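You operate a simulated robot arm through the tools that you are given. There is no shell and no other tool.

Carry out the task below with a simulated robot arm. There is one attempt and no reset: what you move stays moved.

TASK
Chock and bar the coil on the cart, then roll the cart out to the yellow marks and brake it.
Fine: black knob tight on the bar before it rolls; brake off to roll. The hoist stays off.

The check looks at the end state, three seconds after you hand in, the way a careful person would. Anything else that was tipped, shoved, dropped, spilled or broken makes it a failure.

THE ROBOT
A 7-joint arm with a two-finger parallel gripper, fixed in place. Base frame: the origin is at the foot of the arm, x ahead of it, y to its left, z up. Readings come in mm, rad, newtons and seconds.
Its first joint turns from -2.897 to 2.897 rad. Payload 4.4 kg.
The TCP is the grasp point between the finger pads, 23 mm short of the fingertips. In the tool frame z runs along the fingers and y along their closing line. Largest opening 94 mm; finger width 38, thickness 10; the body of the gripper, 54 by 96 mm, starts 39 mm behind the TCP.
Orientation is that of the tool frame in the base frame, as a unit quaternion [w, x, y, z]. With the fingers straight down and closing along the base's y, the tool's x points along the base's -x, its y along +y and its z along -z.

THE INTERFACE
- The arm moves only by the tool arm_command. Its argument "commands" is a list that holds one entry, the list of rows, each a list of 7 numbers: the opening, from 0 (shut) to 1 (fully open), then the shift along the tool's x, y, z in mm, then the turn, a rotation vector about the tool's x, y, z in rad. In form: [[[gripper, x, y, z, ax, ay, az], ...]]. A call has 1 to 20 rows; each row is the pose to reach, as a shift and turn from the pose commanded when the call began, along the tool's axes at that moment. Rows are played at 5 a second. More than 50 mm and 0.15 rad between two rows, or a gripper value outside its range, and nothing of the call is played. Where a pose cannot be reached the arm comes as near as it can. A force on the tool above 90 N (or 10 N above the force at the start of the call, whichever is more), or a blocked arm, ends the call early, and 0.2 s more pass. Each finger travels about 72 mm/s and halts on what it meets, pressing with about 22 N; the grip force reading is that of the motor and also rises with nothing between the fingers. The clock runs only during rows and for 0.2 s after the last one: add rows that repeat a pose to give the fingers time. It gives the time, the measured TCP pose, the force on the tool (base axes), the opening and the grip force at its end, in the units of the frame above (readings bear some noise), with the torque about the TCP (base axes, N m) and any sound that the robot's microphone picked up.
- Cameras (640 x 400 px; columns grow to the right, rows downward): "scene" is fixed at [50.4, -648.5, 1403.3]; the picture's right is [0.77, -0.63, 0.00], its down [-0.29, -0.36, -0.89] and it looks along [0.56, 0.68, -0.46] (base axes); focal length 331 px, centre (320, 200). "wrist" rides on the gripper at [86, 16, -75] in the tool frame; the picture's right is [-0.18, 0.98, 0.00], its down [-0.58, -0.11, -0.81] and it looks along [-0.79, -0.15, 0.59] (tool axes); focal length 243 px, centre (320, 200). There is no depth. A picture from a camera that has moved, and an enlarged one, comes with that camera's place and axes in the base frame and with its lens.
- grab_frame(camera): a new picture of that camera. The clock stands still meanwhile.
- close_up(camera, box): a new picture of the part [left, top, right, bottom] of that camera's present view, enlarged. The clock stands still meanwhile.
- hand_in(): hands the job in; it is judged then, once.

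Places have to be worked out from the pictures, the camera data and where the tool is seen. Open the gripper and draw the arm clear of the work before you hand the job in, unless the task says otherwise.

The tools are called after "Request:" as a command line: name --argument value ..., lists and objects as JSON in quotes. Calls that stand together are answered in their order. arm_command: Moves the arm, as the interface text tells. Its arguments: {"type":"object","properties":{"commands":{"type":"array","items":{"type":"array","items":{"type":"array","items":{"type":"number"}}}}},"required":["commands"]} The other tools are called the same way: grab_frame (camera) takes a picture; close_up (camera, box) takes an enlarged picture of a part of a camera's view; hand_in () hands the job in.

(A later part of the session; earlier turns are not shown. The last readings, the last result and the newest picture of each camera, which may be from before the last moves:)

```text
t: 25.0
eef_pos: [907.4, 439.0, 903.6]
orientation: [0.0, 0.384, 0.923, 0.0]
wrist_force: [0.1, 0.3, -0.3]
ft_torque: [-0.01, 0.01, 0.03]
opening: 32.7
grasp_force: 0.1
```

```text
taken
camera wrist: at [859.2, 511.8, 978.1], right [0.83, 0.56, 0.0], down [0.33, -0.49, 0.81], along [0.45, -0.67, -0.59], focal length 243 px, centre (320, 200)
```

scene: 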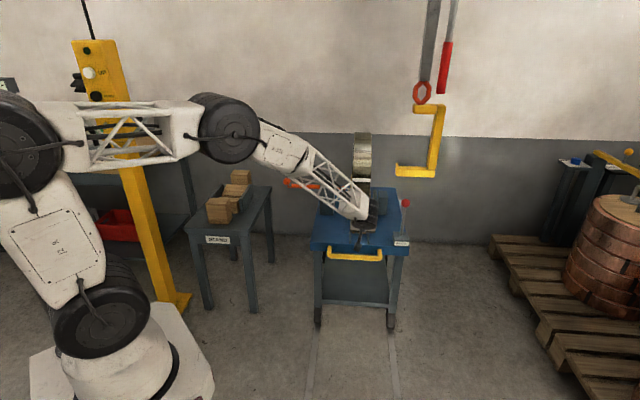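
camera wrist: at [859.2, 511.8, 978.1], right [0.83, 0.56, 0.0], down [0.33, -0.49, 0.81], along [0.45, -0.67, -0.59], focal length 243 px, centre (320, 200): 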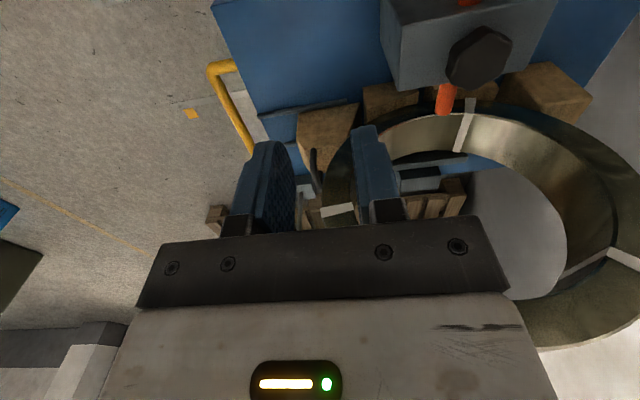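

I zoom on the chock-coil contact.

Request:
close_up --camera "wrist" --box '[280, 70, 420, 200]'

Request:
close_up --camera "wrist" --box '[370, 0, 600, 180]'

```text
3.08 times, centred on (350, 135) of wrist
camera zoom: at [859.2, 511.8, 978.1], right [0.83, 0.56, 0.0], down [0.33, -0.49, 0.81], along [0.45, -0.67, -0.59], focal length 746 px, centre (228, 400)
```

zoom: 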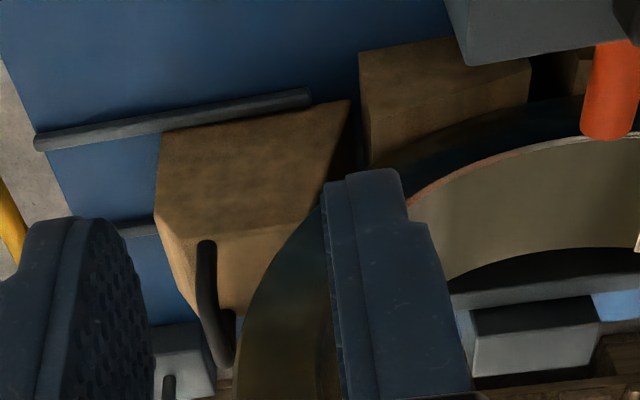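

```text
2.22 times, centred on (485, 90) of wrist
camera zoom: at [859.2, 511.8, 978.1], right [0.83, 0.56, 0.0], down [0.33, -0.49, 0.81], along [0.45, -0.67, -0.59], focal length 539 px, centre (-47, 444)
```

zoom: 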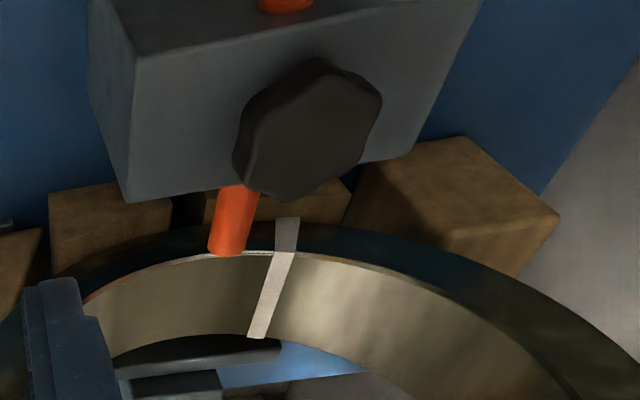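

The chock is seated tight against the coil's front. Next the bar: its outer end is about (909, 649, 676). I move high to behind its end (q≈125), close the fingers and tilt the tips forward along the bar's axis.

Request:
arm_command --commands '[[[0.0, 34, 26, 0, 0, 0, 0], [0.0, 68, 52, 0, 0, 0, 0], [0.0, 103, 77, 0, 0, 0, 0], [0.0, 137, 103, 0, 0, 0, 0], [0.0, 172, 128, 0, 0, 0, 0], [0.0, 206, 154, 0, 0, 0, 0], [0.0, 206, 154, 20, 0, -0.12, 0], [0.0, 206, 154, 50, 0, -0.24, 0], [0.0, 206, 154, 80, 0, -0.35, 0], [0.0, 206, 154, 80, 0, -0.35, 0]]]'

Request:
grab_frame --camera "wrist"

Request:
grab_frame --camera "scene"

```text
t: 27.2
eef_pos: [870.4, 691.2, 821.3]
orientation: [0.161, 0.377, 0.909, -0.067]
wrist_force: [0.4, -0.4, 0.1]
ft_torque: [0.01, 0.01, 0.01]
opening: 0.0
grasp_force: 21.4
```

```text
taken
camera wrist: at [807.5, 779.5, 861.5], right [0.82, 0.57, 0.06], down [0.11, -0.27, 0.96], along [0.56, -0.78, -0.28], focal length 243 px, centre (320, 200)
```

wrist: 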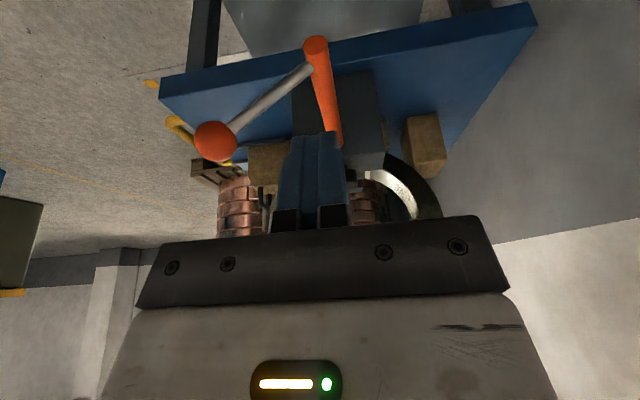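

```text
taken
```

scene: 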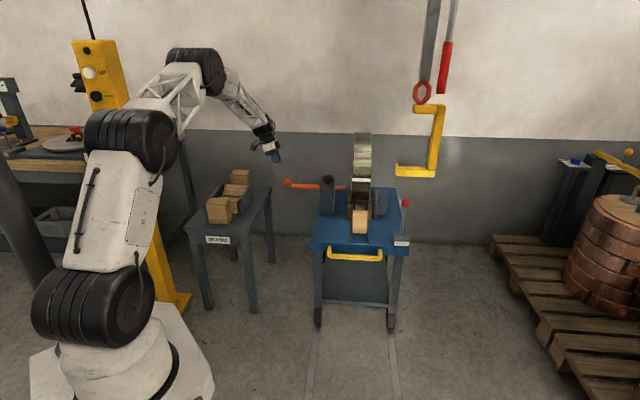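

I zoom in on the bar end from this viewpoint to refine its place relative to the fingertips.

Request:
close_up --camera "wrist" --box '[180, 20, 380, 170]'

Request:
close_up --camera "scene" --box '[240, 130, 360, 220]'

```text
2.67 times, centred on (280, 95) of wrist
camera zoom: at [807.5, 779.5, 861.5], right [0.82, 0.57, 0.06], down [0.11, -0.27, 0.96], along [0.56, -0.78, -0.28], focal length 647 px, centre (427, 480)
```

zoom: 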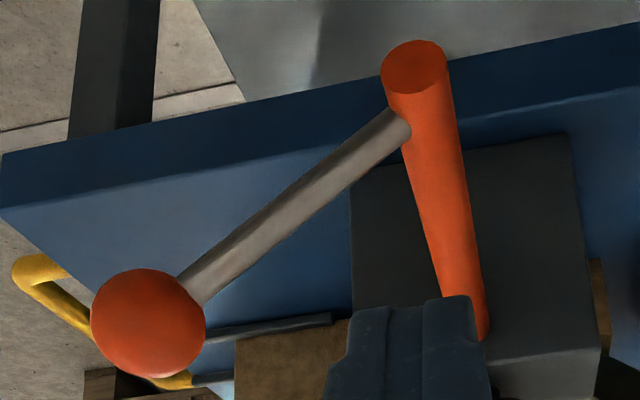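

```text
4.44 times, centred on (300, 175) of scene
camera zoom: at [50.4, -648.5, 1403.3], right [0.77, -0.63, 0.0], down [-0.29, -0.36, -0.89], along [0.56, 0.68, -0.46], focal length 1471 px, centre (409, 311)
```

zoom: 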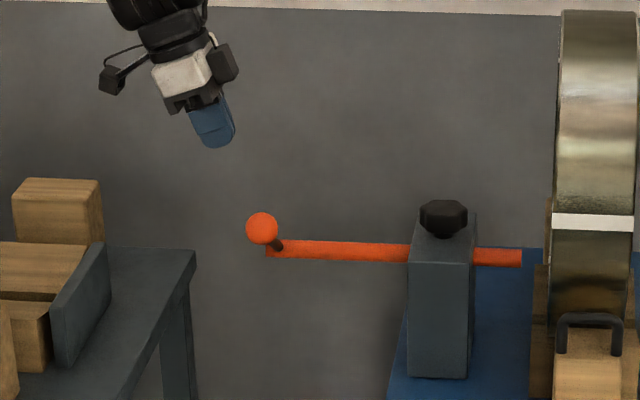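

Bar end refined to (907, 649, 677). I descend behind it so the leading fingertip edge sits about 12 mm short of the bar's end cap.

Request:
arm_command --commands '[[[0.0, 7, -1, 32, 0, 0, 0], [0.0, 14, -2, 64, 0, 0, 0], [0.0, 21, -3, 96, 0, 0, 0], [0.0, 28.1, -3, 127.1, 0, 0, 0], [0.0, 28.1, -3, 127.1, 0, 0, 0]]]'

Request:
grab_frame --camera "wrist"

Request:
close_up --camera "scene" --box '[240, 130, 360, 220]'

```text
t: 28.4
eef_pos: [879.7, 677.3, 692.9]
orientation: [0.161, 0.378, 0.909, -0.068]
wrist_force: [-0.9, -0.2, -0.8]
ft_torque: [0.03, -0.02, -0.01]
opening: 0.0
grasp_force: 21.5
```

```text
taken
camera wrist: at [816.4, 763.7, 734.3], right [0.82, 0.57, 0.06], down [0.11, -0.27, 0.96], along [0.56, -0.78, -0.28], focal length 243 px, centre (320, 200)
```

wrist: 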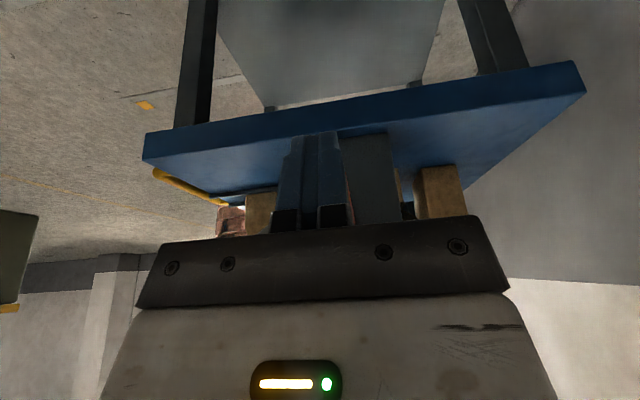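

```text
4.44 times, centred on (300, 175) of scene
camera zoom: at [50.4, -648.5, 1403.3], right [0.77, -0.63, 0.0], down [-0.29, -0.36, -0.89], along [0.56, 0.68, -0.46], focal length 1471 px, centre (409, 311)
```

zoom: 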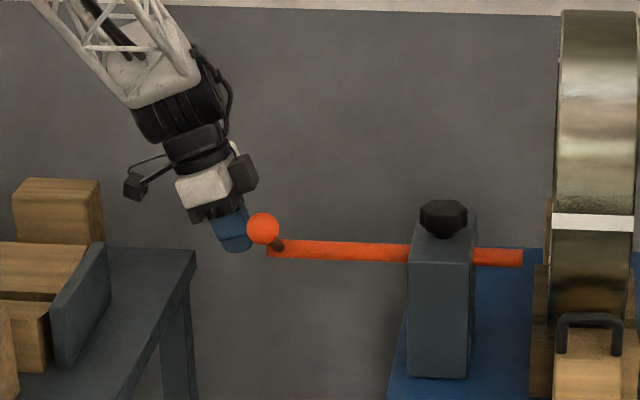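

Fingertips are lined up behind the bar end. I push slowly along the bar axis, 50 mm first.

Request:
arm_command --commands '[[[0.0, -9.4, 0, 3.4, 0, 0, 0], [0.0, -18.8, 0, 6.8, 0, 0, 0], [0.0, -28.2, 0, 10.3, 0, 0, 0], [0.0, -37.6, 0, 13.7, 0, 0, 0], [0.0, -47, 0, 17.1, 0, 0, 0]]]'

Request:
close_up --camera "scene" --box '[240, 130, 360, 220]'

Request:
grab_frame --camera "wrist"

```text
t: 29.6
eef_pos: [914.3, 643.4, 690.9]
orientation: [0.16, 0.378, 0.91, -0.068]
wrist_force: [0.0, 0.5, 0.3]
ft_torque: [-0.02, -0.02, -0.04]
opening: 0.0
grasp_force: 22.0
```

```text
4.44 times, centred on (300, 175) of scene
camera zoom: at [50.4, -648.5, 1403.3], right [0.77, -0.63, 0.0], down [-0.29, -0.36, -0.89], along [0.56, 0.68, -0.46], focal length 1471 px, centre (409, 311)
```

zoom: 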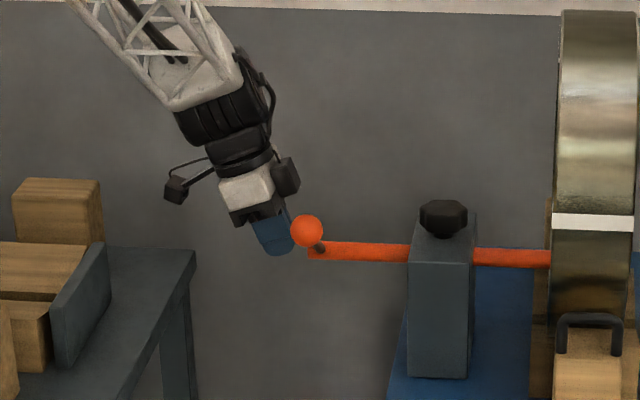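

```text
taken
camera wrist: at [850.4, 729.2, 732.7], right [0.82, 0.57, 0.06], down [0.11, -0.27, 0.96], along [0.56, -0.78, -0.28], focal length 243 px, centre (320, 200)
```

wrist: 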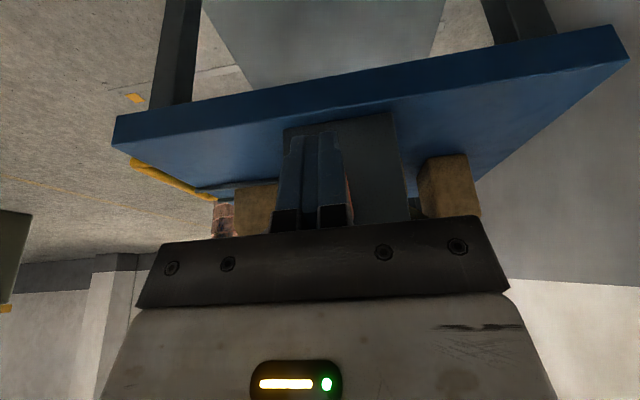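

The bar slid in about 48 mm with almost no force. I zoom in on the contact region before continuing.

Request:
close_up --camera "scene" --box '[278, 155, 328, 190]'

Request:
close_up --camera "wrist" --box '[250, 100, 430, 230]'

```text
11.43 times, centred on (303, 172) of scene
camera zoom: at [50.4, -648.5, 1403.3], right [0.77, -0.63, 0.0], down [-0.29, -0.36, -0.89], along [0.56, 0.68, -0.46], focal length 3784 px, centre (514, 514)
```

zoom: 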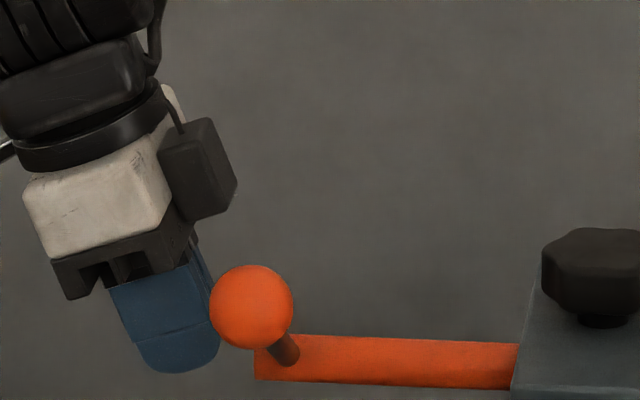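

```text
3.08 times, centred on (340, 165) of wrist
camera zoom: at [850.4, 729.2, 732.7], right [0.82, 0.57, 0.06], down [0.11, -0.27, 0.96], along [0.56, -0.78, -0.28], focal length 746 px, centre (258, 308)
```

zoom: 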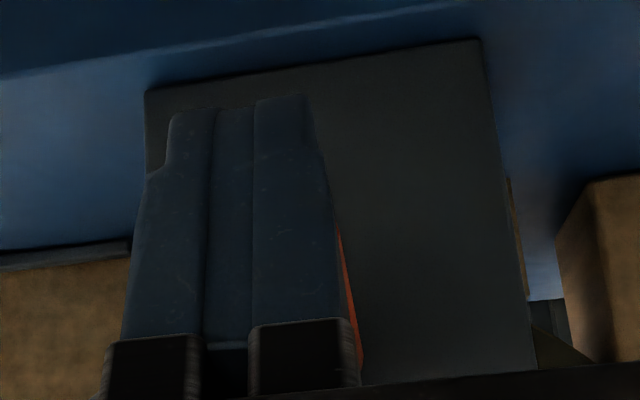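

Alignment is fine and the bar moves freely. I keep pushing another 60 mm.

Request:
arm_command --commands '[[[0.0, -9.4, 0, 3.4, 0, 0, 0], [0.0, -18.8, 0, 6.8, 0, 0, 0], [0.0, -28.2, 0, 10.3, 0, 0, 0], [0.0, -37.6, 0, 13.7, 0, 0, 0], [0.0, -47, 0, 17.1, 0, 0, 0], [0.0, -56.4, 0, 20.5, 0, 0, 0]]]'

Request:
close_up --camera "scene" --box '[280, 130, 400, 220]'

```text
t: 31.0
eef_pos: [956.2, 600.7, 694.5]
orientation: [0.161, 0.377, 0.91, -0.066]
wrist_force: [-0.3, -0.1, 0.6]
ft_torque: [-0.02, 0.01, -0.02]
opening: 0.1
grasp_force: 22.6
```

```text
4.44 times, centred on (340, 175) of scene
camera zoom: at [50.4, -648.5, 1403.3], right [0.77, -0.63, 0.0], down [-0.29, -0.36, -0.89], along [0.56, 0.68, -0.46], focal length 1471 px, centre (231, 311)
```

zoom: 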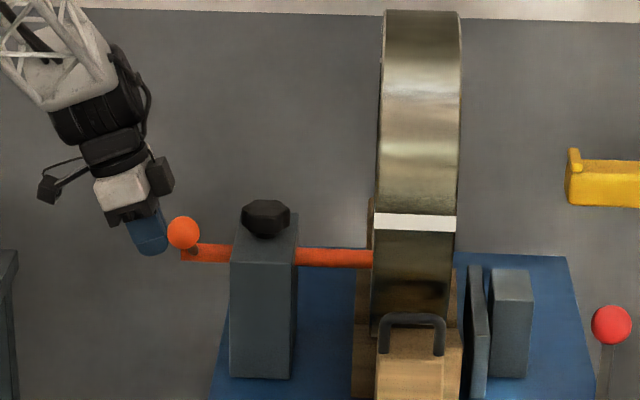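

Bar advanced to about 106 mm total; the inner end is now in the bore. The stem has about 42 mm left before the post, so I push 34 mm more slowly.

Request:
arm_command --commands '[[[0.0, -7.5, 0, 2.7, 0, 0, 0], [0.0, -15, 0, 5.5, 0, 0, 0], [0.0, -22.6, 0, 8.2, 0, 0, 0], [0.0, -28.2, 0, 10.3, 0, 0, 0], [0.0, -32, 0, 11.6, 0, 0, 0]]]'

Request:
close_up --camera "scene" --box '[280, 130, 400, 220]'

Request:
close_up --camera "scene" --box '[310, 160, 350, 200]'

```text
t: 32.2
eef_pos: [981.3, 575.7, 692.2]
orientation: [0.159, 0.378, 0.909, -0.067]
wrist_force: [-2.4, 1.6, -0.4]
ft_torque: [0.03, -0.02, -0.02]
opening: 0.0
grasp_force: 22.1
```

```text
4.44 times, centred on (340, 175) of scene
camera zoom: at [50.4, -648.5, 1403.3], right [0.77, -0.63, 0.0], down [-0.29, -0.36, -0.89], along [0.56, 0.68, -0.46], focal length 1471 px, centre (231, 311)
```

zoom: 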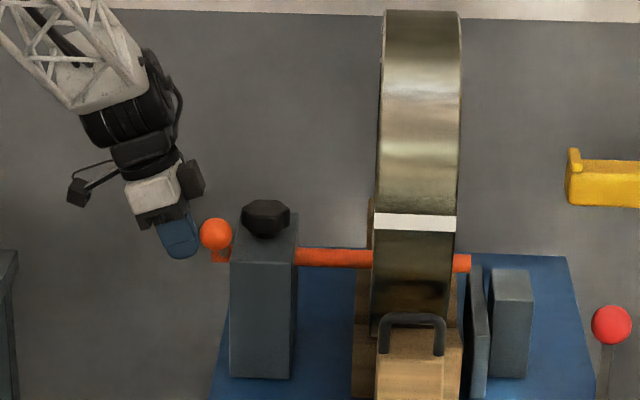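

```text
10.00 times, centred on (330, 180) of scene
camera zoom: at [50.4, -648.5, 1403.3], right [0.77, -0.63, 0.0], down [-0.29, -0.36, -0.89], along [0.56, 0.68, -0.46], focal length 3311 px, centre (220, 400)
```

zoom: 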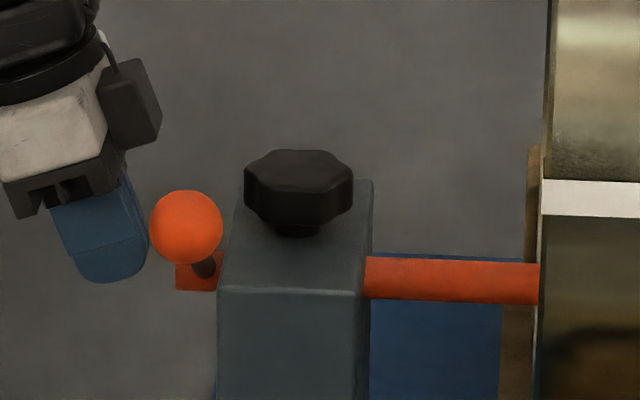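

The bar tip now shows past the coil's far side and the stem is close to the post. I push a few more millimetres in small steps to find the end stop.

Request:
arm_command --commands '[[[0.0, -2.8, 0, 1.0, 0, 0, 0], [0.0, -5.6, 0, 2.1, 0, 0, 0], [0.0, -7.5, 0, 2.7, 0, 0, 0]]]'

Request:
close_up --camera "scene" --box '[310, 160, 350, 200]'

Request:
close_up --camera "scene" --box '[360, 170, 400, 210]'

```text
t: 33.0
eef_pos: [987.7, 569.0, 693.5]
orientation: [0.159, 0.378, 0.909, -0.067]
wrist_force: [-2.0, 0.7, 0.9]
ft_torque: [0.0, 0.03, -0.01]
opening: 0.1
grasp_force: 21.7
```

```text
10.00 times, centred on (330, 180) of scene
camera zoom: at [50.4, -648.5, 1403.3], right [0.77, -0.63, 0.0], down [-0.29, -0.36, -0.89], along [0.56, 0.68, -0.46], focal length 3311 px, centre (220, 400)
```

zoom: 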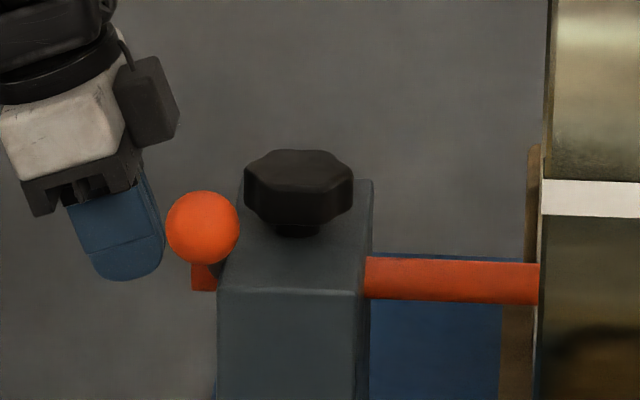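

```text
10.00 times, centred on (380, 190) of scene
camera zoom: at [50.4, -648.5, 1403.3], right [0.77, -0.63, 0.0], down [-0.29, -0.36, -0.89], along [0.56, 0.68, -0.46], focal length 3311 px, centre (-280, 300)
```

zoom: 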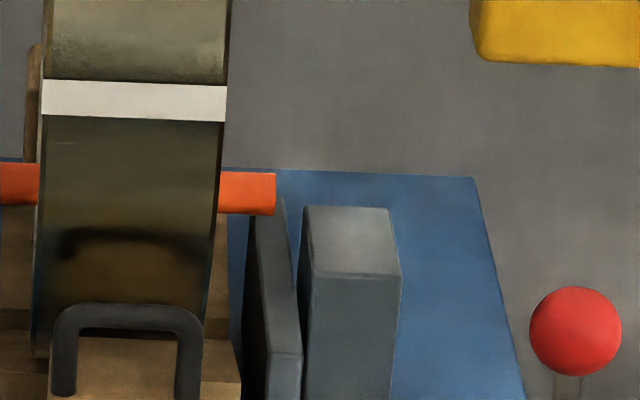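

The stem appears to be touching or nearly touching the post. One more small push to confirm it is home.

Request:
arm_command --commands '[[[0.0, -1.9, 0, 0.7, 0, 0, 0], [0.0, -3.8, 0, 1.4, 0, 0, 0], [0.0, -3.8, 0, 1.4, 0, 0, 0]]]'

Request:
close_up --camera "scene" --box '[310, 160, 350, 200]'

```text
t: 33.8
eef_pos: [989.8, 567.3, 694.5]
orientation: [0.16, 0.377, 0.91, -0.067]
wrist_force: [-1.3, -0.2, 0.9]
ft_torque: [0.02, -0.03, -0.02]
opening: 0.0
grasp_force: 22.1
```

```text
10.00 times, centred on (330, 180) of scene
camera zoom: at [50.4, -648.5, 1403.3], right [0.77, -0.63, 0.0], down [-0.29, -0.36, -0.89], along [0.56, 0.68, -0.46], focal length 3311 px, centre (220, 400)
```

zoom: 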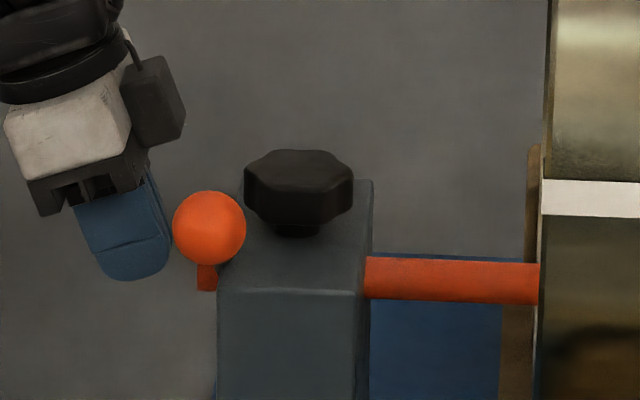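

Still moving freely with no stop. I continue in small steps.

Request:
arm_command --commands '[[[0.0, -1.9, 0, 0.7, 0, 0, 0], [0.0, -3.8, 0, 1.4, 0, 0, 0], [0.0, -5.6, 0, 2.1, 0, 0, 0], [0.0, -5.6, 0, 2.1, 0, 0, 0]]]'

Request:
close_up --camera "scene" --box '[310, 160, 350, 200]'

```text
t: 34.8
eef_pos: [993.1, 562.0, 695.6]
orientation: [0.161, 0.377, 0.91, -0.066]
wrist_force: [-1.3, 2.4, 2.4]
ft_torque: [-0.01, -0.03, -0.02]
opening: 0.0
grasp_force: 21.9
```

```text
10.00 times, centred on (330, 180) of scene
camera zoom: at [50.4, -648.5, 1403.3], right [0.77, -0.63, 0.0], down [-0.29, -0.36, -0.89], along [0.56, 0.68, -0.46], focal length 3311 px, centre (220, 400)
```

zoom: 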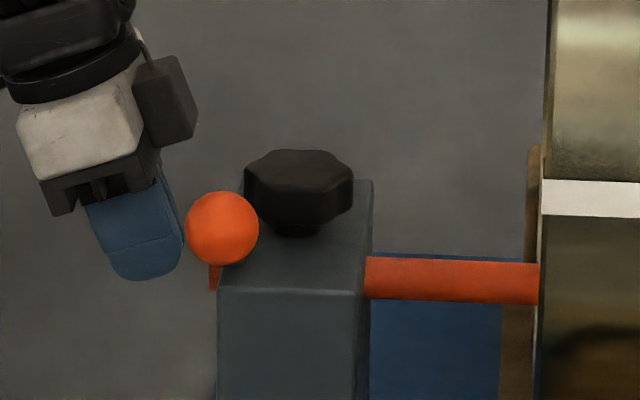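

Still no firm stop; forces remain around 3 N. I push a little further in 2 mm steps.

Request:
arm_command --commands '[[[0.0, -1.9, 0, 0.7, 0, 0, 0], [0.0, -3.8, 0, 1.4, 0, 0, 0], [0.0, -5.6, 0, 2.1, 0, 0, 0], [0.0, -5.6, 0, 2.1, 0, 0, 0]]]'

Request:
close_up --camera "scene" --box '[310, 160, 350, 200]'

Request:
close_up --camera "scene" --box '[360, 170, 400, 210]'

```text
t: 35.8
eef_pos: [997.5, 559.5, 694.4]
orientation: [0.161, 0.377, 0.91, -0.067]
wrist_force: [-29.0, 12.7, 13.4]
ft_torque: [-0.13, 0.29, -0.25]
opening: 0.0
grasp_force: 22.6
```

```text
10.00 times, centred on (330, 180) of scene
camera zoom: at [50.4, -648.5, 1403.3], right [0.77, -0.63, 0.0], down [-0.29, -0.36, -0.89], along [0.56, 0.68, -0.46], focal length 3311 px, centre (220, 400)
```

zoom: 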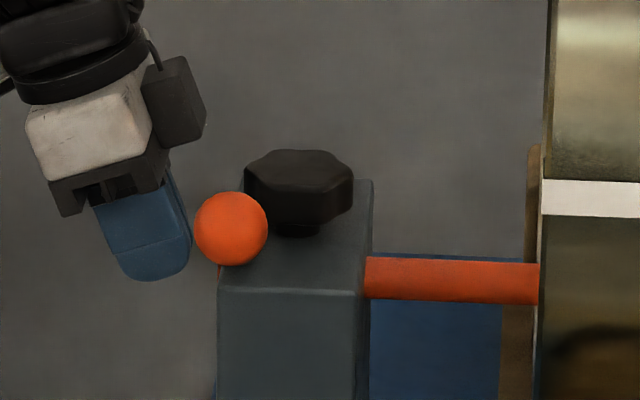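

```text
10.00 times, centred on (380, 190) of scene
camera zoom: at [50.4, -648.5, 1403.3], right [0.77, -0.63, 0.0], down [-0.29, -0.36, -0.89], along [0.56, 0.68, -0.46], focal length 3311 px, centre (-280, 300)
```

zoom: 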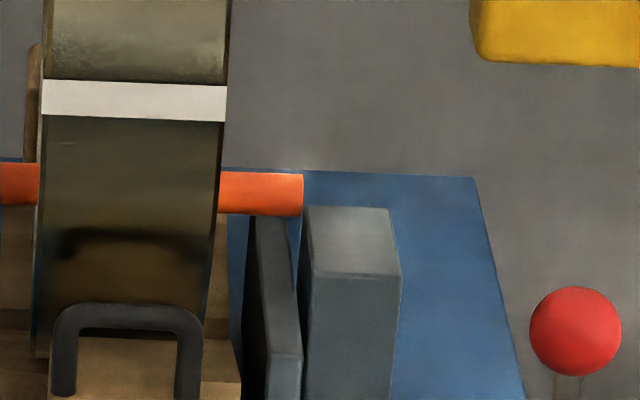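

Force rose to about 32 N: the bar is at its end stop, protruding well past the coil. I back off and rise clear, then look at the knob.

Request:
arm_command --commands '[[[0.0, 9.4, 0, -3.4, 0, 0, 0], [0.0, 28.2, 0, -10.3, 0, 0, 0], [0.0, 50, 0, -30, 0, 0, 0], [0.5, 50, 0, -75, 0, 0.1, 0], [0.9, 40, 0, -120, 0, 0.2, 0], [0.9, 30, 0, -165, 0, 0.35, 0], [0.9, 30, 0, -165, 0, 0.35, 0]]]'

Request:
grab_frame --camera "wrist"

Request:
grab_frame --camera "scene"

```text
t: 37.4
eef_pos: [937.6, 617.0, 839.4]
orientation: [-0.002, 0.384, 0.923, 0.0]
wrist_force: [1.0, 0.0, -0.7]
ft_torque: [0.01, 0.02, -0.01]
opening: 84.6
grasp_force: 0.1
```

```text
taken
camera wrist: at [888.3, 689.9, 914.4], right [0.83, 0.56, 0.0], down [0.33, -0.49, 0.81], along [0.45, -0.67, -0.59], focal length 243 px, centre (320, 200)
```

wrist: 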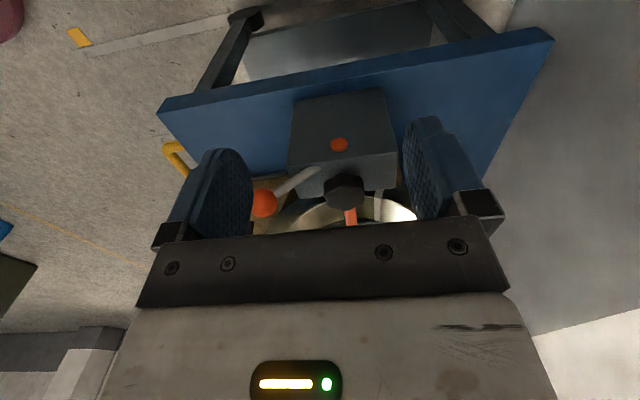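

```text
taken
```

scene: 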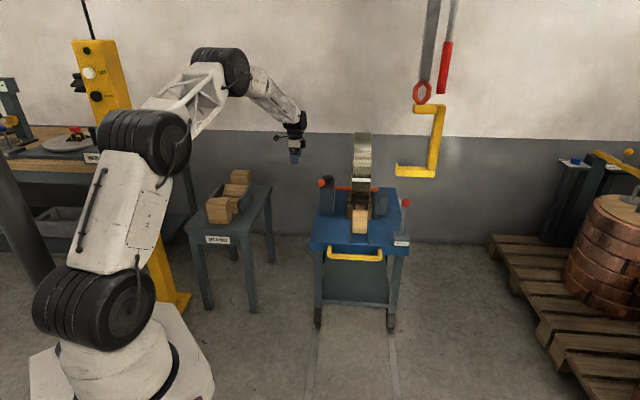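

The bar's end is now almost flush with the post. I zoom in on the knob and coil from both cameras to locate the knob precisely.

Request:
close_up --camera "wrist" --box '[240, 70, 430, 240]'

Request:
close_up --camera "scene" --box '[310, 160, 350, 200]'

```text
2.35 times, centred on (335, 155) of wrist
camera zoom: at [888.3, 689.9, 914.4], right [0.83, 0.56, 0.0], down [0.33, -0.49, 0.81], along [0.45, -0.67, -0.59], focal length 571 px, centre (285, 306)
```

zoom: 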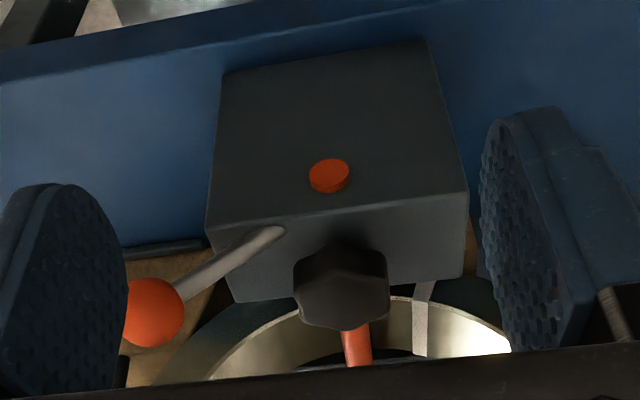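

```text
10.00 times, centred on (330, 180) of scene
camera zoom: at [50.4, -648.5, 1403.3], right [0.77, -0.63, 0.0], down [-0.29, -0.36, -0.89], along [0.56, 0.68, -0.46], focal length 3311 px, centre (220, 400)
```

zoom: 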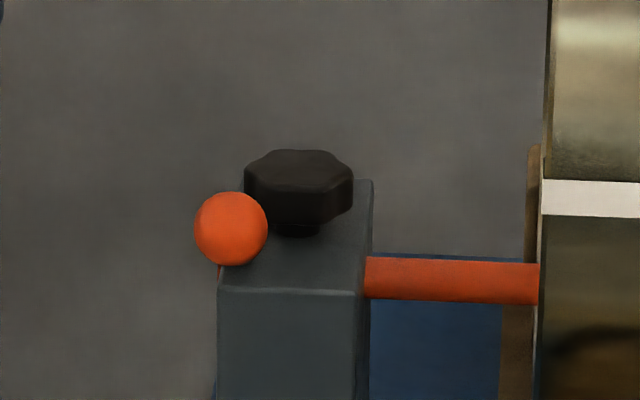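

Knob axis judged at about (1052.6, 505.9), body z≈715–737. I move above it with the tool turned so the fingers close along the bar direction, giving room for a long clockwise turn.

Request:
arm_command --commands '[[[0.75, -15, 0, 0, 0, 0, -0.14], [0.75, -30, 1, 0, 0, 0, -0.28], [0.75, -45, 1, 0, 0, 0, -0.42], [0.75, -60, 1, 0, 0, 0, -0.56], [0.75, -75, 2, 0, 0, 0, -0.7], [0.75, -90, 2, 0, 0, 0, -0.84], [0.75, -105, 2, 0, 0, 0, -0.98], [0.75, -120, 3, 0, 0, 0, -1.12], [0.75, -135, 3, 0, 0, 0, -1.26], [0.75, -150, 3, 0, 0, 0, -1.4], [0.75, -160, 3, 0, 0, 0, -1.54], [0.75, -160, 3, 0, 0, 0, -1.57]]]'

Request:
grab_frame --camera "wrist"

Request:
close_up --camera "scene" --box '[290, 130, 370, 200]'

```text
t: 40.0
eef_pos: [1053.2, 507.0, 838.4]
orientation: [-0.001, -0.382, 0.924, 0.0]
wrist_force: [0.1, 0.4, -0.1]
ft_torque: [0.01, 0.03, 0.03]
opening: 71.0
grasp_force: 0.0
```

```text
taken
camera wrist: at [980.6, 457.2, 913.8], right [-0.56, 0.83, 0.0], down [0.49, 0.33, 0.81], along [0.67, 0.45, -0.59], focal length 243 px, centre (320, 200)
```

wrist: 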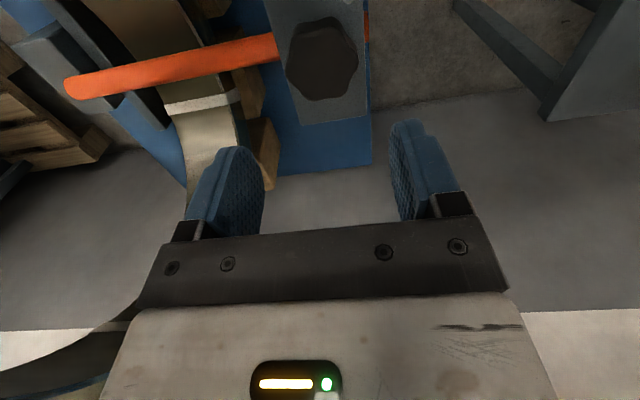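

```text
5.71 times, centred on (330, 165) of scene
camera zoom: at [50.4, -648.5, 1403.3], right [0.77, -0.63, 0.0], down [-0.29, -0.36, -0.89], along [0.56, 0.68, -0.46], focal length 1892 px, centre (263, 400)
```

zoom: 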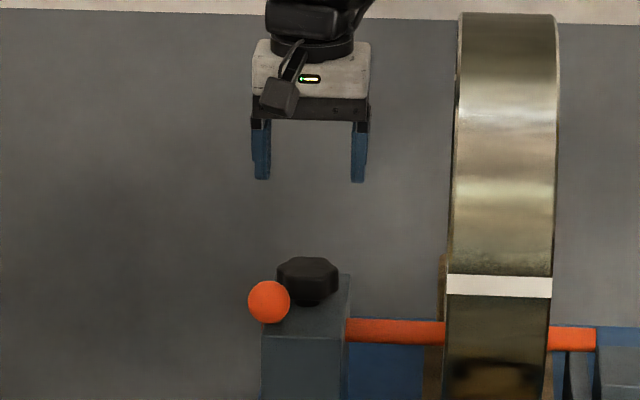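

The knob is right below between the fingers. I zoom in to check its centre precisely.

Request:
close_up --camera "wrist" --box '[250, 0, 400, 120]'

```text
3.33 times, centred on (325, 60) of wrist
camera zoom: at [980.6, 457.2, 913.8], right [-0.56, 0.83, 0.0], down [0.49, 0.33, 0.81], along [0.67, 0.45, -0.59], focal length 809 px, centre (303, 667)
```

zoom: 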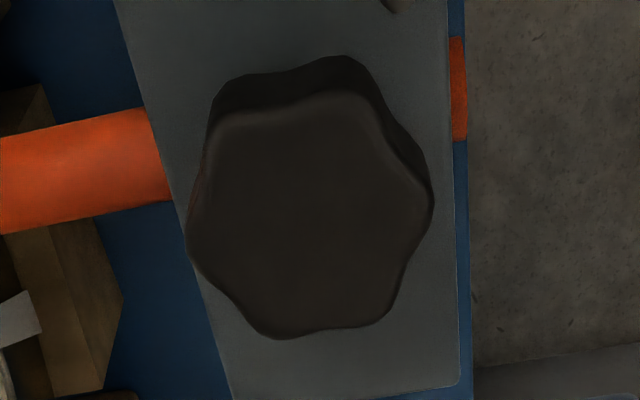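

Knob centre refined to about (1050.5, 505). I lower the open fingers around it to z≈737, watching for contact.

Request:
arm_command --commands '[[[0.75, 3, 0.7, 30, 0, 0, 0], [0.75, 3, 0.7, 60, 0, 0, 0], [0.75, 3, 0.7, 80, 0, 0, 0], [0.75, 3, 0.7, 92, 0, 0, 0], [0.75, 3, 0.7, 100, 0, 0, 0], [0.75, 3, 0.7, 100, 0, 0, 0]]]'

Request:
grab_frame --camera "wrist"

Request:
close_up --camera "scene" --box '[300, 140, 360, 200]'

```text
t: 41.4
eef_pos: [1050.7, 503.0, 738.4]
orientation: [-0.001, -0.381, 0.925, 0.0]
wrist_force: [0.0, -1.1, -0.4]
ft_torque: [-0.01, 0.05, 0.03]
opening: 70.8
grasp_force: 0.1
```

```text
taken
camera wrist: at [978.4, 454.1, 814.3], right [-0.56, 0.83, 0.0], down [0.49, 0.33, 0.81], along [0.67, 0.45, -0.59], focal length 243 px, centre (320, 200)
```

wrist: 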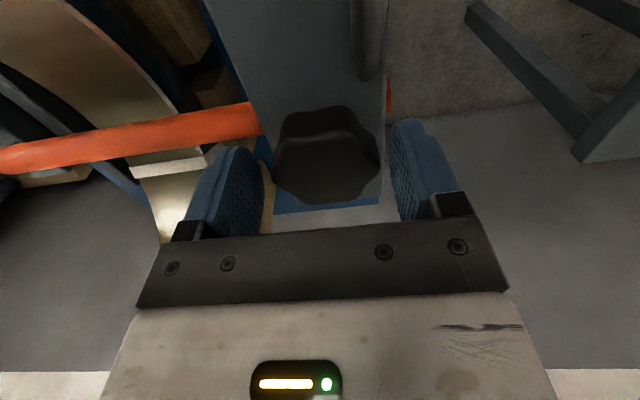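

```text
6.67 times, centred on (330, 170) of scene
camera zoom: at [50.4, -648.5, 1403.3], right [0.77, -0.63, 0.0], down [-0.29, -0.36, -0.89], along [0.56, 0.68, -0.46], focal length 2207 px, centre (253, 400)
```

zoom: 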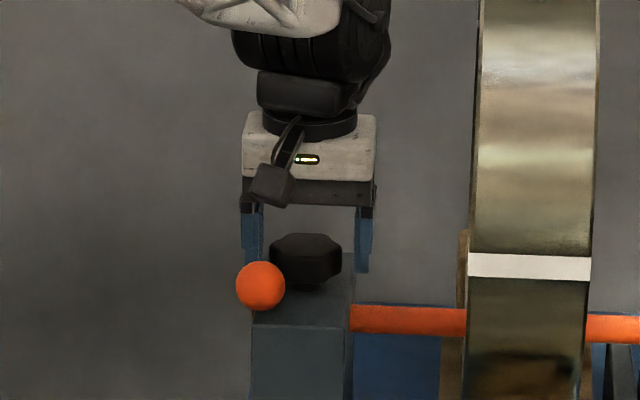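

I zoom in to judge centring of the knob relative to the grasp point before closing.

Request:
close_up --camera "wrist" --box '[240, 80, 420, 230]'

```text
2.67 times, centred on (330, 155) of wrist
camera zoom: at [978.4, 454.1, 814.3], right [-0.56, 0.83, 0.0], down [0.49, 0.33, 0.81], along [0.67, 0.45, -0.59], focal length 647 px, centre (293, 320)
```

zoom: 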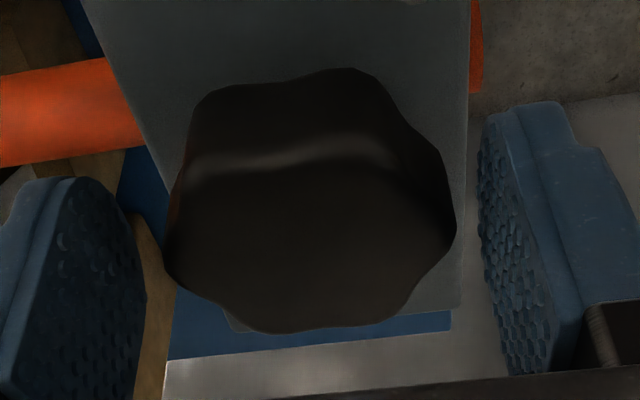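

The knob is centred within a few mm. I lower 4 mm more, shift 3 mm toward the knob's centre and close on it.

Request:
arm_command --commands '[[[0.75, 0, 2.5, 4, 0, 0, 0], [0.5, 0, 2.5, 4, 0, 0, 0], [0.3, 0, 2.5, 4, 0, 0, 0], [0.3, 0, 2.5, 4, 0, 0, 0], [0.3, 0, 2.5, 4, 0, 0, 0]]]'

Request:
close_up --camera "wrist" --box '[240, 80, 420, 230]'

```text
t: 42.6
eef_pos: [1050.5, 506.1, 733.7]
orientation: [-0.001, -0.382, 0.924, -0.001]
wrist_force: [20.4, -18.0, -6.9]
ft_torque: [0.3, -0.29, -0.03]
opening: 51.8
grasp_force: 45.3
```

```text
2.67 times, centred on (330, 155) of wrist
camera zoom: at [977.4, 456.2, 810.0], right [-0.56, 0.83, 0.0], down [0.49, 0.33, 0.81], along [0.67, 0.45, -0.59], focal length 647 px, centre (293, 320)
```

zoom: 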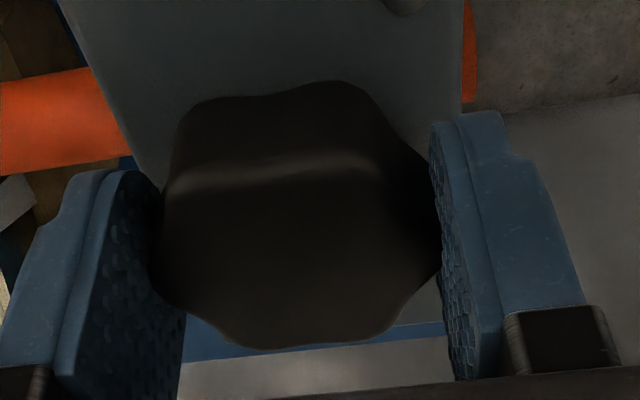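

There is a 27 N side force, meaning the knob's centre is slightly on the other side. I shift back 2.5 mm along the closing line to relieve it.

Request:
arm_command --commands '[[[0.3, 0, -1.5, 0, 0, 0, 0], [0.3, 0, -2.5, 0, 0, 0, 0], [0.3, 0, -2.5, 0, 0, 0, 0]]]'

```text
t: 43.4
eef_pos: [1050.2, 506.7, 734.4]
orientation: [0.0, -0.383, 0.924, 0.001]
wrist_force: [-32.7, -23.6, 9.9]
ft_torque: [-0.86, 0.06, 0.01]
opening: 52.3
grasp_force: 45.5
```

Side force is balanced but 40 N appeared along the cart axis (lobes seating). I open, nudge 2 mm toward the robot and re-close to seat the grip cleanly.

Request:
arm_command --commands '[[[0.75, 0, 0, 0, 0, 0, 0], [0.75, 2, 0, 0, 0, 0, 0], [0.75, 2, 0, 0, 0, 0, 0], [0.5, 2, 0, 0, 0, 0, 0], [0.4, 2, 0, 0, 0, 0, 0], [0.4, 2, 0, 0, 0, 0, 0], [0.4, 2, 0, 0, 0, 0, 0]]]'

Request:
close_up --camera "wrist" --box '[240, 80, 420, 230]'

```text
t: 45.0
eef_pos: [1049.4, 505.7, 735.0]
orientation: [-0.001, -0.382, 0.924, 0.0]
wrist_force: [-8.2, 11.5, 2.5]
ft_torque: [-0.14, -0.32, 0.01]
opening: 52.1
grasp_force: 45.2
```

```text
2.67 times, centred on (330, 155) of wrist
camera zoom: at [977.0, 455.5, 810.4], right [-0.56, 0.83, 0.0], down [0.49, 0.33, 0.81], along [0.67, 0.45, -0.59], focal length 647 px, centre (293, 320)
```

zoom: 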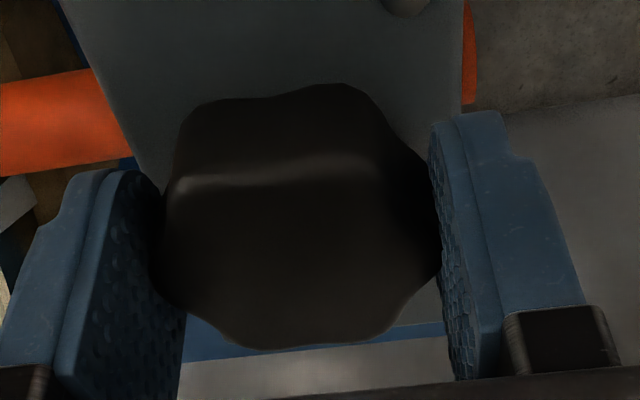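

Grip is seated with only about 14 N residual. I turn the knob clockwise (seen from above), 0.5 rad to begin with, and read the torque.

Request:
arm_command --commands '[[[0.4, 0, 0.8, 0, 0, 0, 0.1], [0.4, 0, 0.8, 0, 0, 0, 0.2], [0.4, 0, 0.8, 0, 0, 0, 0.3], [0.4, 0, 0.8, 0, 0, 0, 0.4], [0.4, 0, 0.8, 0, 0, 0, 0.5]]]'

Request:
close_up --camera "wrist" --box '[240, 80, 420, 230]'

```text
t: 46.2
eef_pos: [1047.7, 505.8, 734.8]
orientation: [0.0, -0.139, 0.99, 0.0]
wrist_force: [-9.5, 10.3, 6.4]
ft_torque: [0.21, 1.2, 0.03]
opening: 51.5
grasp_force: 44.9
```

```text
2.67 times, centred on (330, 155) of wrist
camera zoom: at [961.2, 496.7, 810.3], right [-0.1, 1.0, 0.0], down [0.59, 0.06, 0.81], along [0.8, 0.08, -0.59], focal length 647 px, centre (293, 320)
```

zoom: 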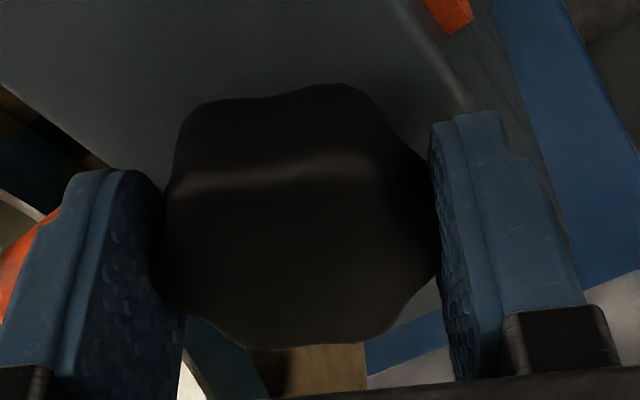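

The knob turns with the gripper, with no resisting torque yet. I keep turning clockwise.

Request:
arm_command --commands '[[[0.4, 0, 0, 0, 0, 0, 0.12], [0.4, 0, 0, 0, 0, 0, 0.24], [0.4, 0, 0, 0, 0, 0, 0.36], [0.4, 0, 0, 0, 0, 0, 0.48], [0.4, 0, 0, 0, 0, 0, 0.6], [0.4, 0, 0, 0, 0, 0, 0.72]]]'

Request:
close_up --camera "wrist" --box '[240, 80, 420, 230]'

```text
t: 47.6
eef_pos: [1048.4, 505.9, 736.0]
orientation: [0.001, 0.217, 0.976, 0.0]
wrist_force: [-13.7, 21.5, 10.8]
ft_torque: [0.59, -0.11, 0.02]
opening: 52.0
grasp_force: 44.9
```

```text
2.67 times, centred on (330, 155) of wrist
camera zoom: at [976.9, 557.2, 810.3], right [0.58, 0.81, 0.0], down [0.48, -0.35, 0.81], along [0.65, -0.47, -0.59], focal length 647 px, centre (293, 320)
```

zoom: 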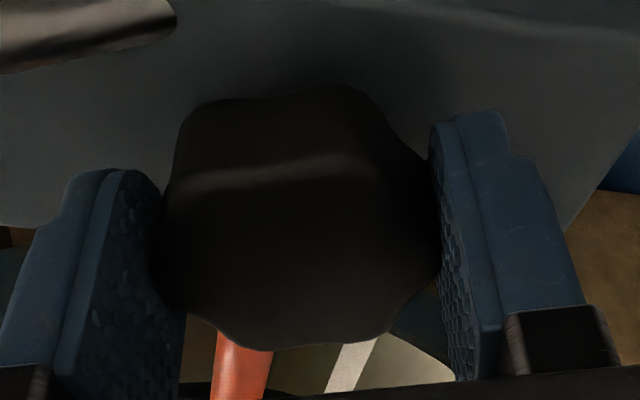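

Still turning freely with no torque. I continue clockwise with a small recentring shift.

Request:
arm_command --commands '[[[0.4, 0.7, 0.3, 0, 0, 0, 0.12], [0.4, 1.4, 0.5, 0, 0, 0, 0.24], [0.4, 1.4, 0.5, 0, 0, 0, 0.36], [0.4, 1.4, 0.5, 0, 0, 0, 0.48], [0.4, 1.4, 0.5, 0, 0, 0, 0.6], [0.4, 1.4, 0.5, 0, 0, 0, 0.72]]]'

Request:
close_up --camera "wrist" --box '[240, 80, 420, 230]'

Request:
grab_frame --camera "scene"

```text
t: 49.0
eef_pos: [1048.9, 502.4, 735.0]
orientation: [0.0, 0.548, 0.836, -0.001]
wrist_force: [34.8, 11.2, 5.3]
ft_torque: [0.58, -0.27, -0.03]
opening: 54.0
grasp_force: 18.2
```

```text
2.67 times, centred on (330, 155) of wrist
camera zoom: at [1029.7, 589.0, 810.2], right [0.97, 0.22, 0.0], down [0.13, -0.58, 0.81], along [0.18, -0.79, -0.59], focal length 647 px, centre (293, 320)
```

zoom: 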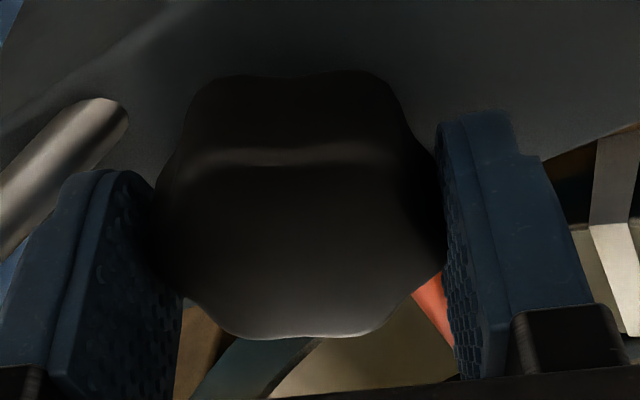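

```text
taken
```

scene: 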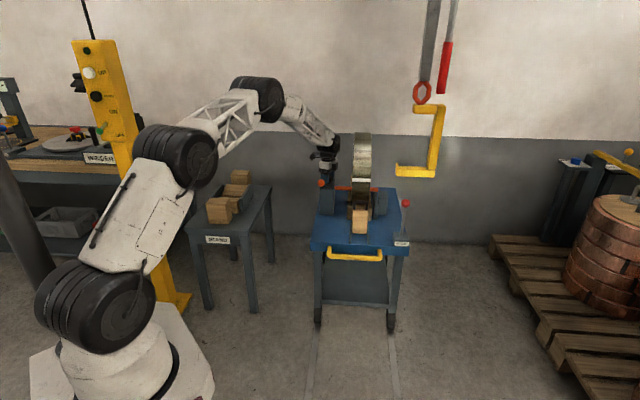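

The knob now slipped relative to the pads (opening 54), which may mean it is getting tight. I turn a bit more, reading torque in small steps.

Request:
arm_command --commands '[[[0.4, 0, 0, 0, 0, 0, 0.05], [0.4, 0, 0, 0, 0, 0, 0.1], [0.4, 0, 0, 0, 0, 0, 0.15]]]'

Request:
close_up --camera "wrist" --box '[240, 80, 420, 230]'

```text
t: 49.8
eef_pos: [1048.7, 505.4, 734.5]
orientation: [0.0, 0.609, 0.793, -0.001]
wrist_force: [34.7, 8.1, 10.6]
ft_torque: [-0.07, -0.43, 0.02]
opening: 53.6
grasp_force: 18.0
```

```text
2.67 times, centred on (330, 155) of wrist
camera zoom: at [1041.9, 593.2, 810.2], right [1.0, 0.08, 0.0], down [0.05, -0.59, 0.81], along [0.06, -0.8, -0.59], focal length 647 px, centre (293, 320)
```

zoom: 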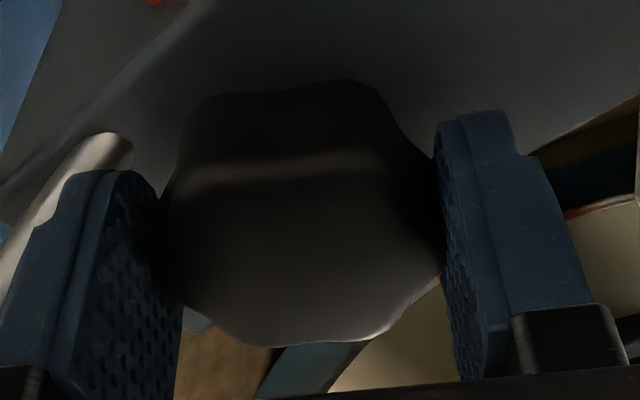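

The left finger now seems to touch the bar's stem, so this end of the stroke is blocked by it rather than by the knob. I turn back slightly off the stem, open and rise, then will regrip from the other end of the stroke.

Request:
arm_command --commands '[[[0.4, 0, 0, 0, 0, 0, -0.1], [0.4, 0, 0, 0, 0, 0, -0.2], [0.62, 0, 0, 0, 0, 0, -0.25], [0.66, 0, 0, -2, 0, 0, -0.25], [0.66, 0, 0, -20, 0, 0, -0.25], [0.66, 0, 0, -50, 0, 0, -0.25], [0.66, 0, 0, -60, 0, 0, -0.25]]]'

Request:
close_up --camera "wrist" --box '[200, 0, 440, 230]'

Request:
close_up --camera "scene" --box '[300, 140, 360, 200]'

```text
t: 51.4
eef_pos: [1048.3, 505.4, 794.5]
orientation: [-0.001, 0.505, 0.863, 0.0]
wrist_force: [0.2, -0.5, -1.0]
ft_torque: [0.01, 0.01, 0.0]
opening: 62.0
grasp_force: 0.0
```

```text
1.74 times, centred on (320, 115) of wrist
camera zoom: at [1021.0, 590.0, 869.5], right [0.95, 0.32, 0.0], down [0.19, -0.56, 0.81], along [0.26, -0.76, -0.59], focal length 422 px, centre (320, 348)
```

zoom: 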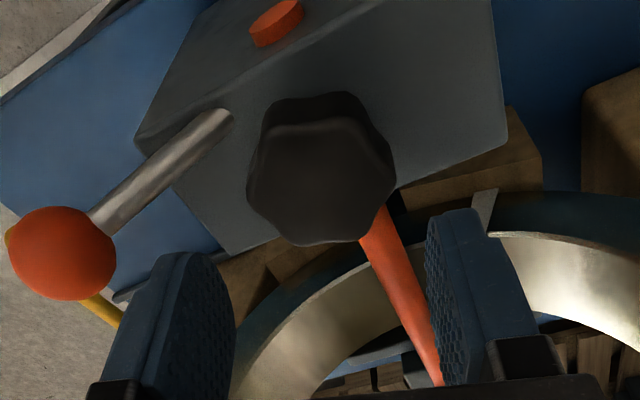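

```text
6.67 times, centred on (330, 170) of scene
camera zoom: at [50.4, -648.5, 1403.3], right [0.77, -0.63, 0.0], down [-0.29, -0.36, -0.89], along [0.56, 0.68, -0.46], focal length 2207 px, centre (253, 400)
```

zoom: 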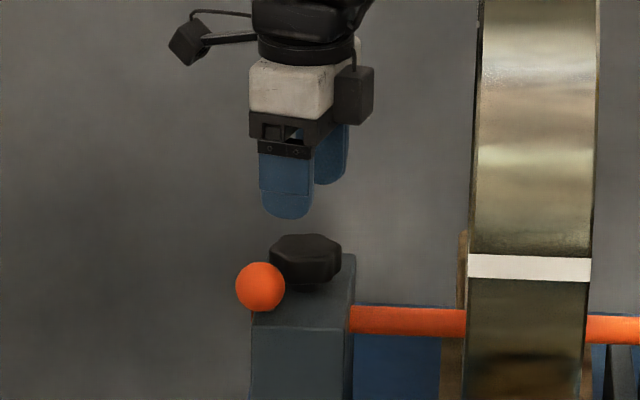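

The bar and ball are undisturbed. I turn the open gripper back counter-clockwise well above the knob for a new clockwise stroke that avoids the stem.

Request:
arm_command --commands '[[[0.72, 1, 0.5, 0, 0, 0, -0.14], [0.72, 1.3, 0.7, 0, 0, 0, -0.28], [0.72, 1.3, 0.7, 0, 0, 0, -0.42], [0.72, 1.3, 0.7, 0, 0, 0, -0.56], [0.72, 1.3, 0.7, 0, 0, 0, -0.7], [0.72, 1.3, 0.7, 0, 0, 0, -0.84], [0.72, 1.3, 0.7, 0, 0, 0, -0.98], [0.72, 1.3, 0.7, 0, 0, 0, -1.12], [0.72, 1.3, 0.7, 0, 0, 0, -1.26], [0.72, 1.3, 0.7, 0, 0, 0, -1.4], [0.72, 1.3, 0.7, 0, 0, 0, -1.54], [0.72, 1.3, 0.7, 0, 0, 0, -1.68], [0.72, 1.3, 0.7, 0, 0, 0, -1.82], [0.72, 1.3, 0.7, 0, 0, 0, -1.96], [0.72, 1.3, 0.7, 0, 0, 0, -2.1], [0.72, 1.3, 0.7, 0, 0, 0, -2.24], [0.72, 1.3, 0.7, 0, 0, 0, -2.24]]]'

Request:
close_up --camera "wrist" --box '[200, 0, 440, 230]'

Request:
grab_frame --camera "scene"

```text
t: 55.0
eef_pos: [1048.5, 506.5, 794.7]
orientation: [0.0, -0.558, 0.83, 0.0]
wrist_force: [-1.3, -0.4, -0.3]
ft_torque: [0.0, 0.02, -0.01]
opening: 67.8
grasp_force: 0.0
```

```text
1.74 times, centred on (320, 115) of wrist
camera zoom: at [1000.5, 432.5, 870.0], right [-0.84, 0.54, 0.0], down [0.32, 0.5, 0.81], along [0.44, 0.68, -0.59], focal length 422 px, centre (320, 348)
```

zoom: 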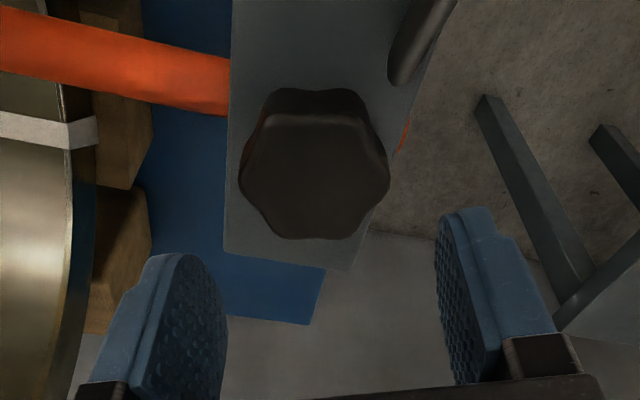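

```text
taken
```

scene: 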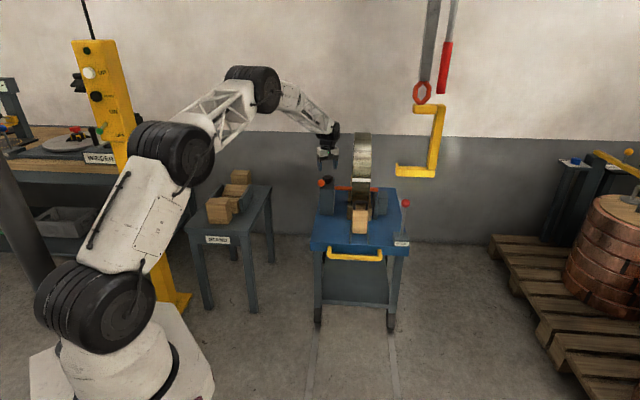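

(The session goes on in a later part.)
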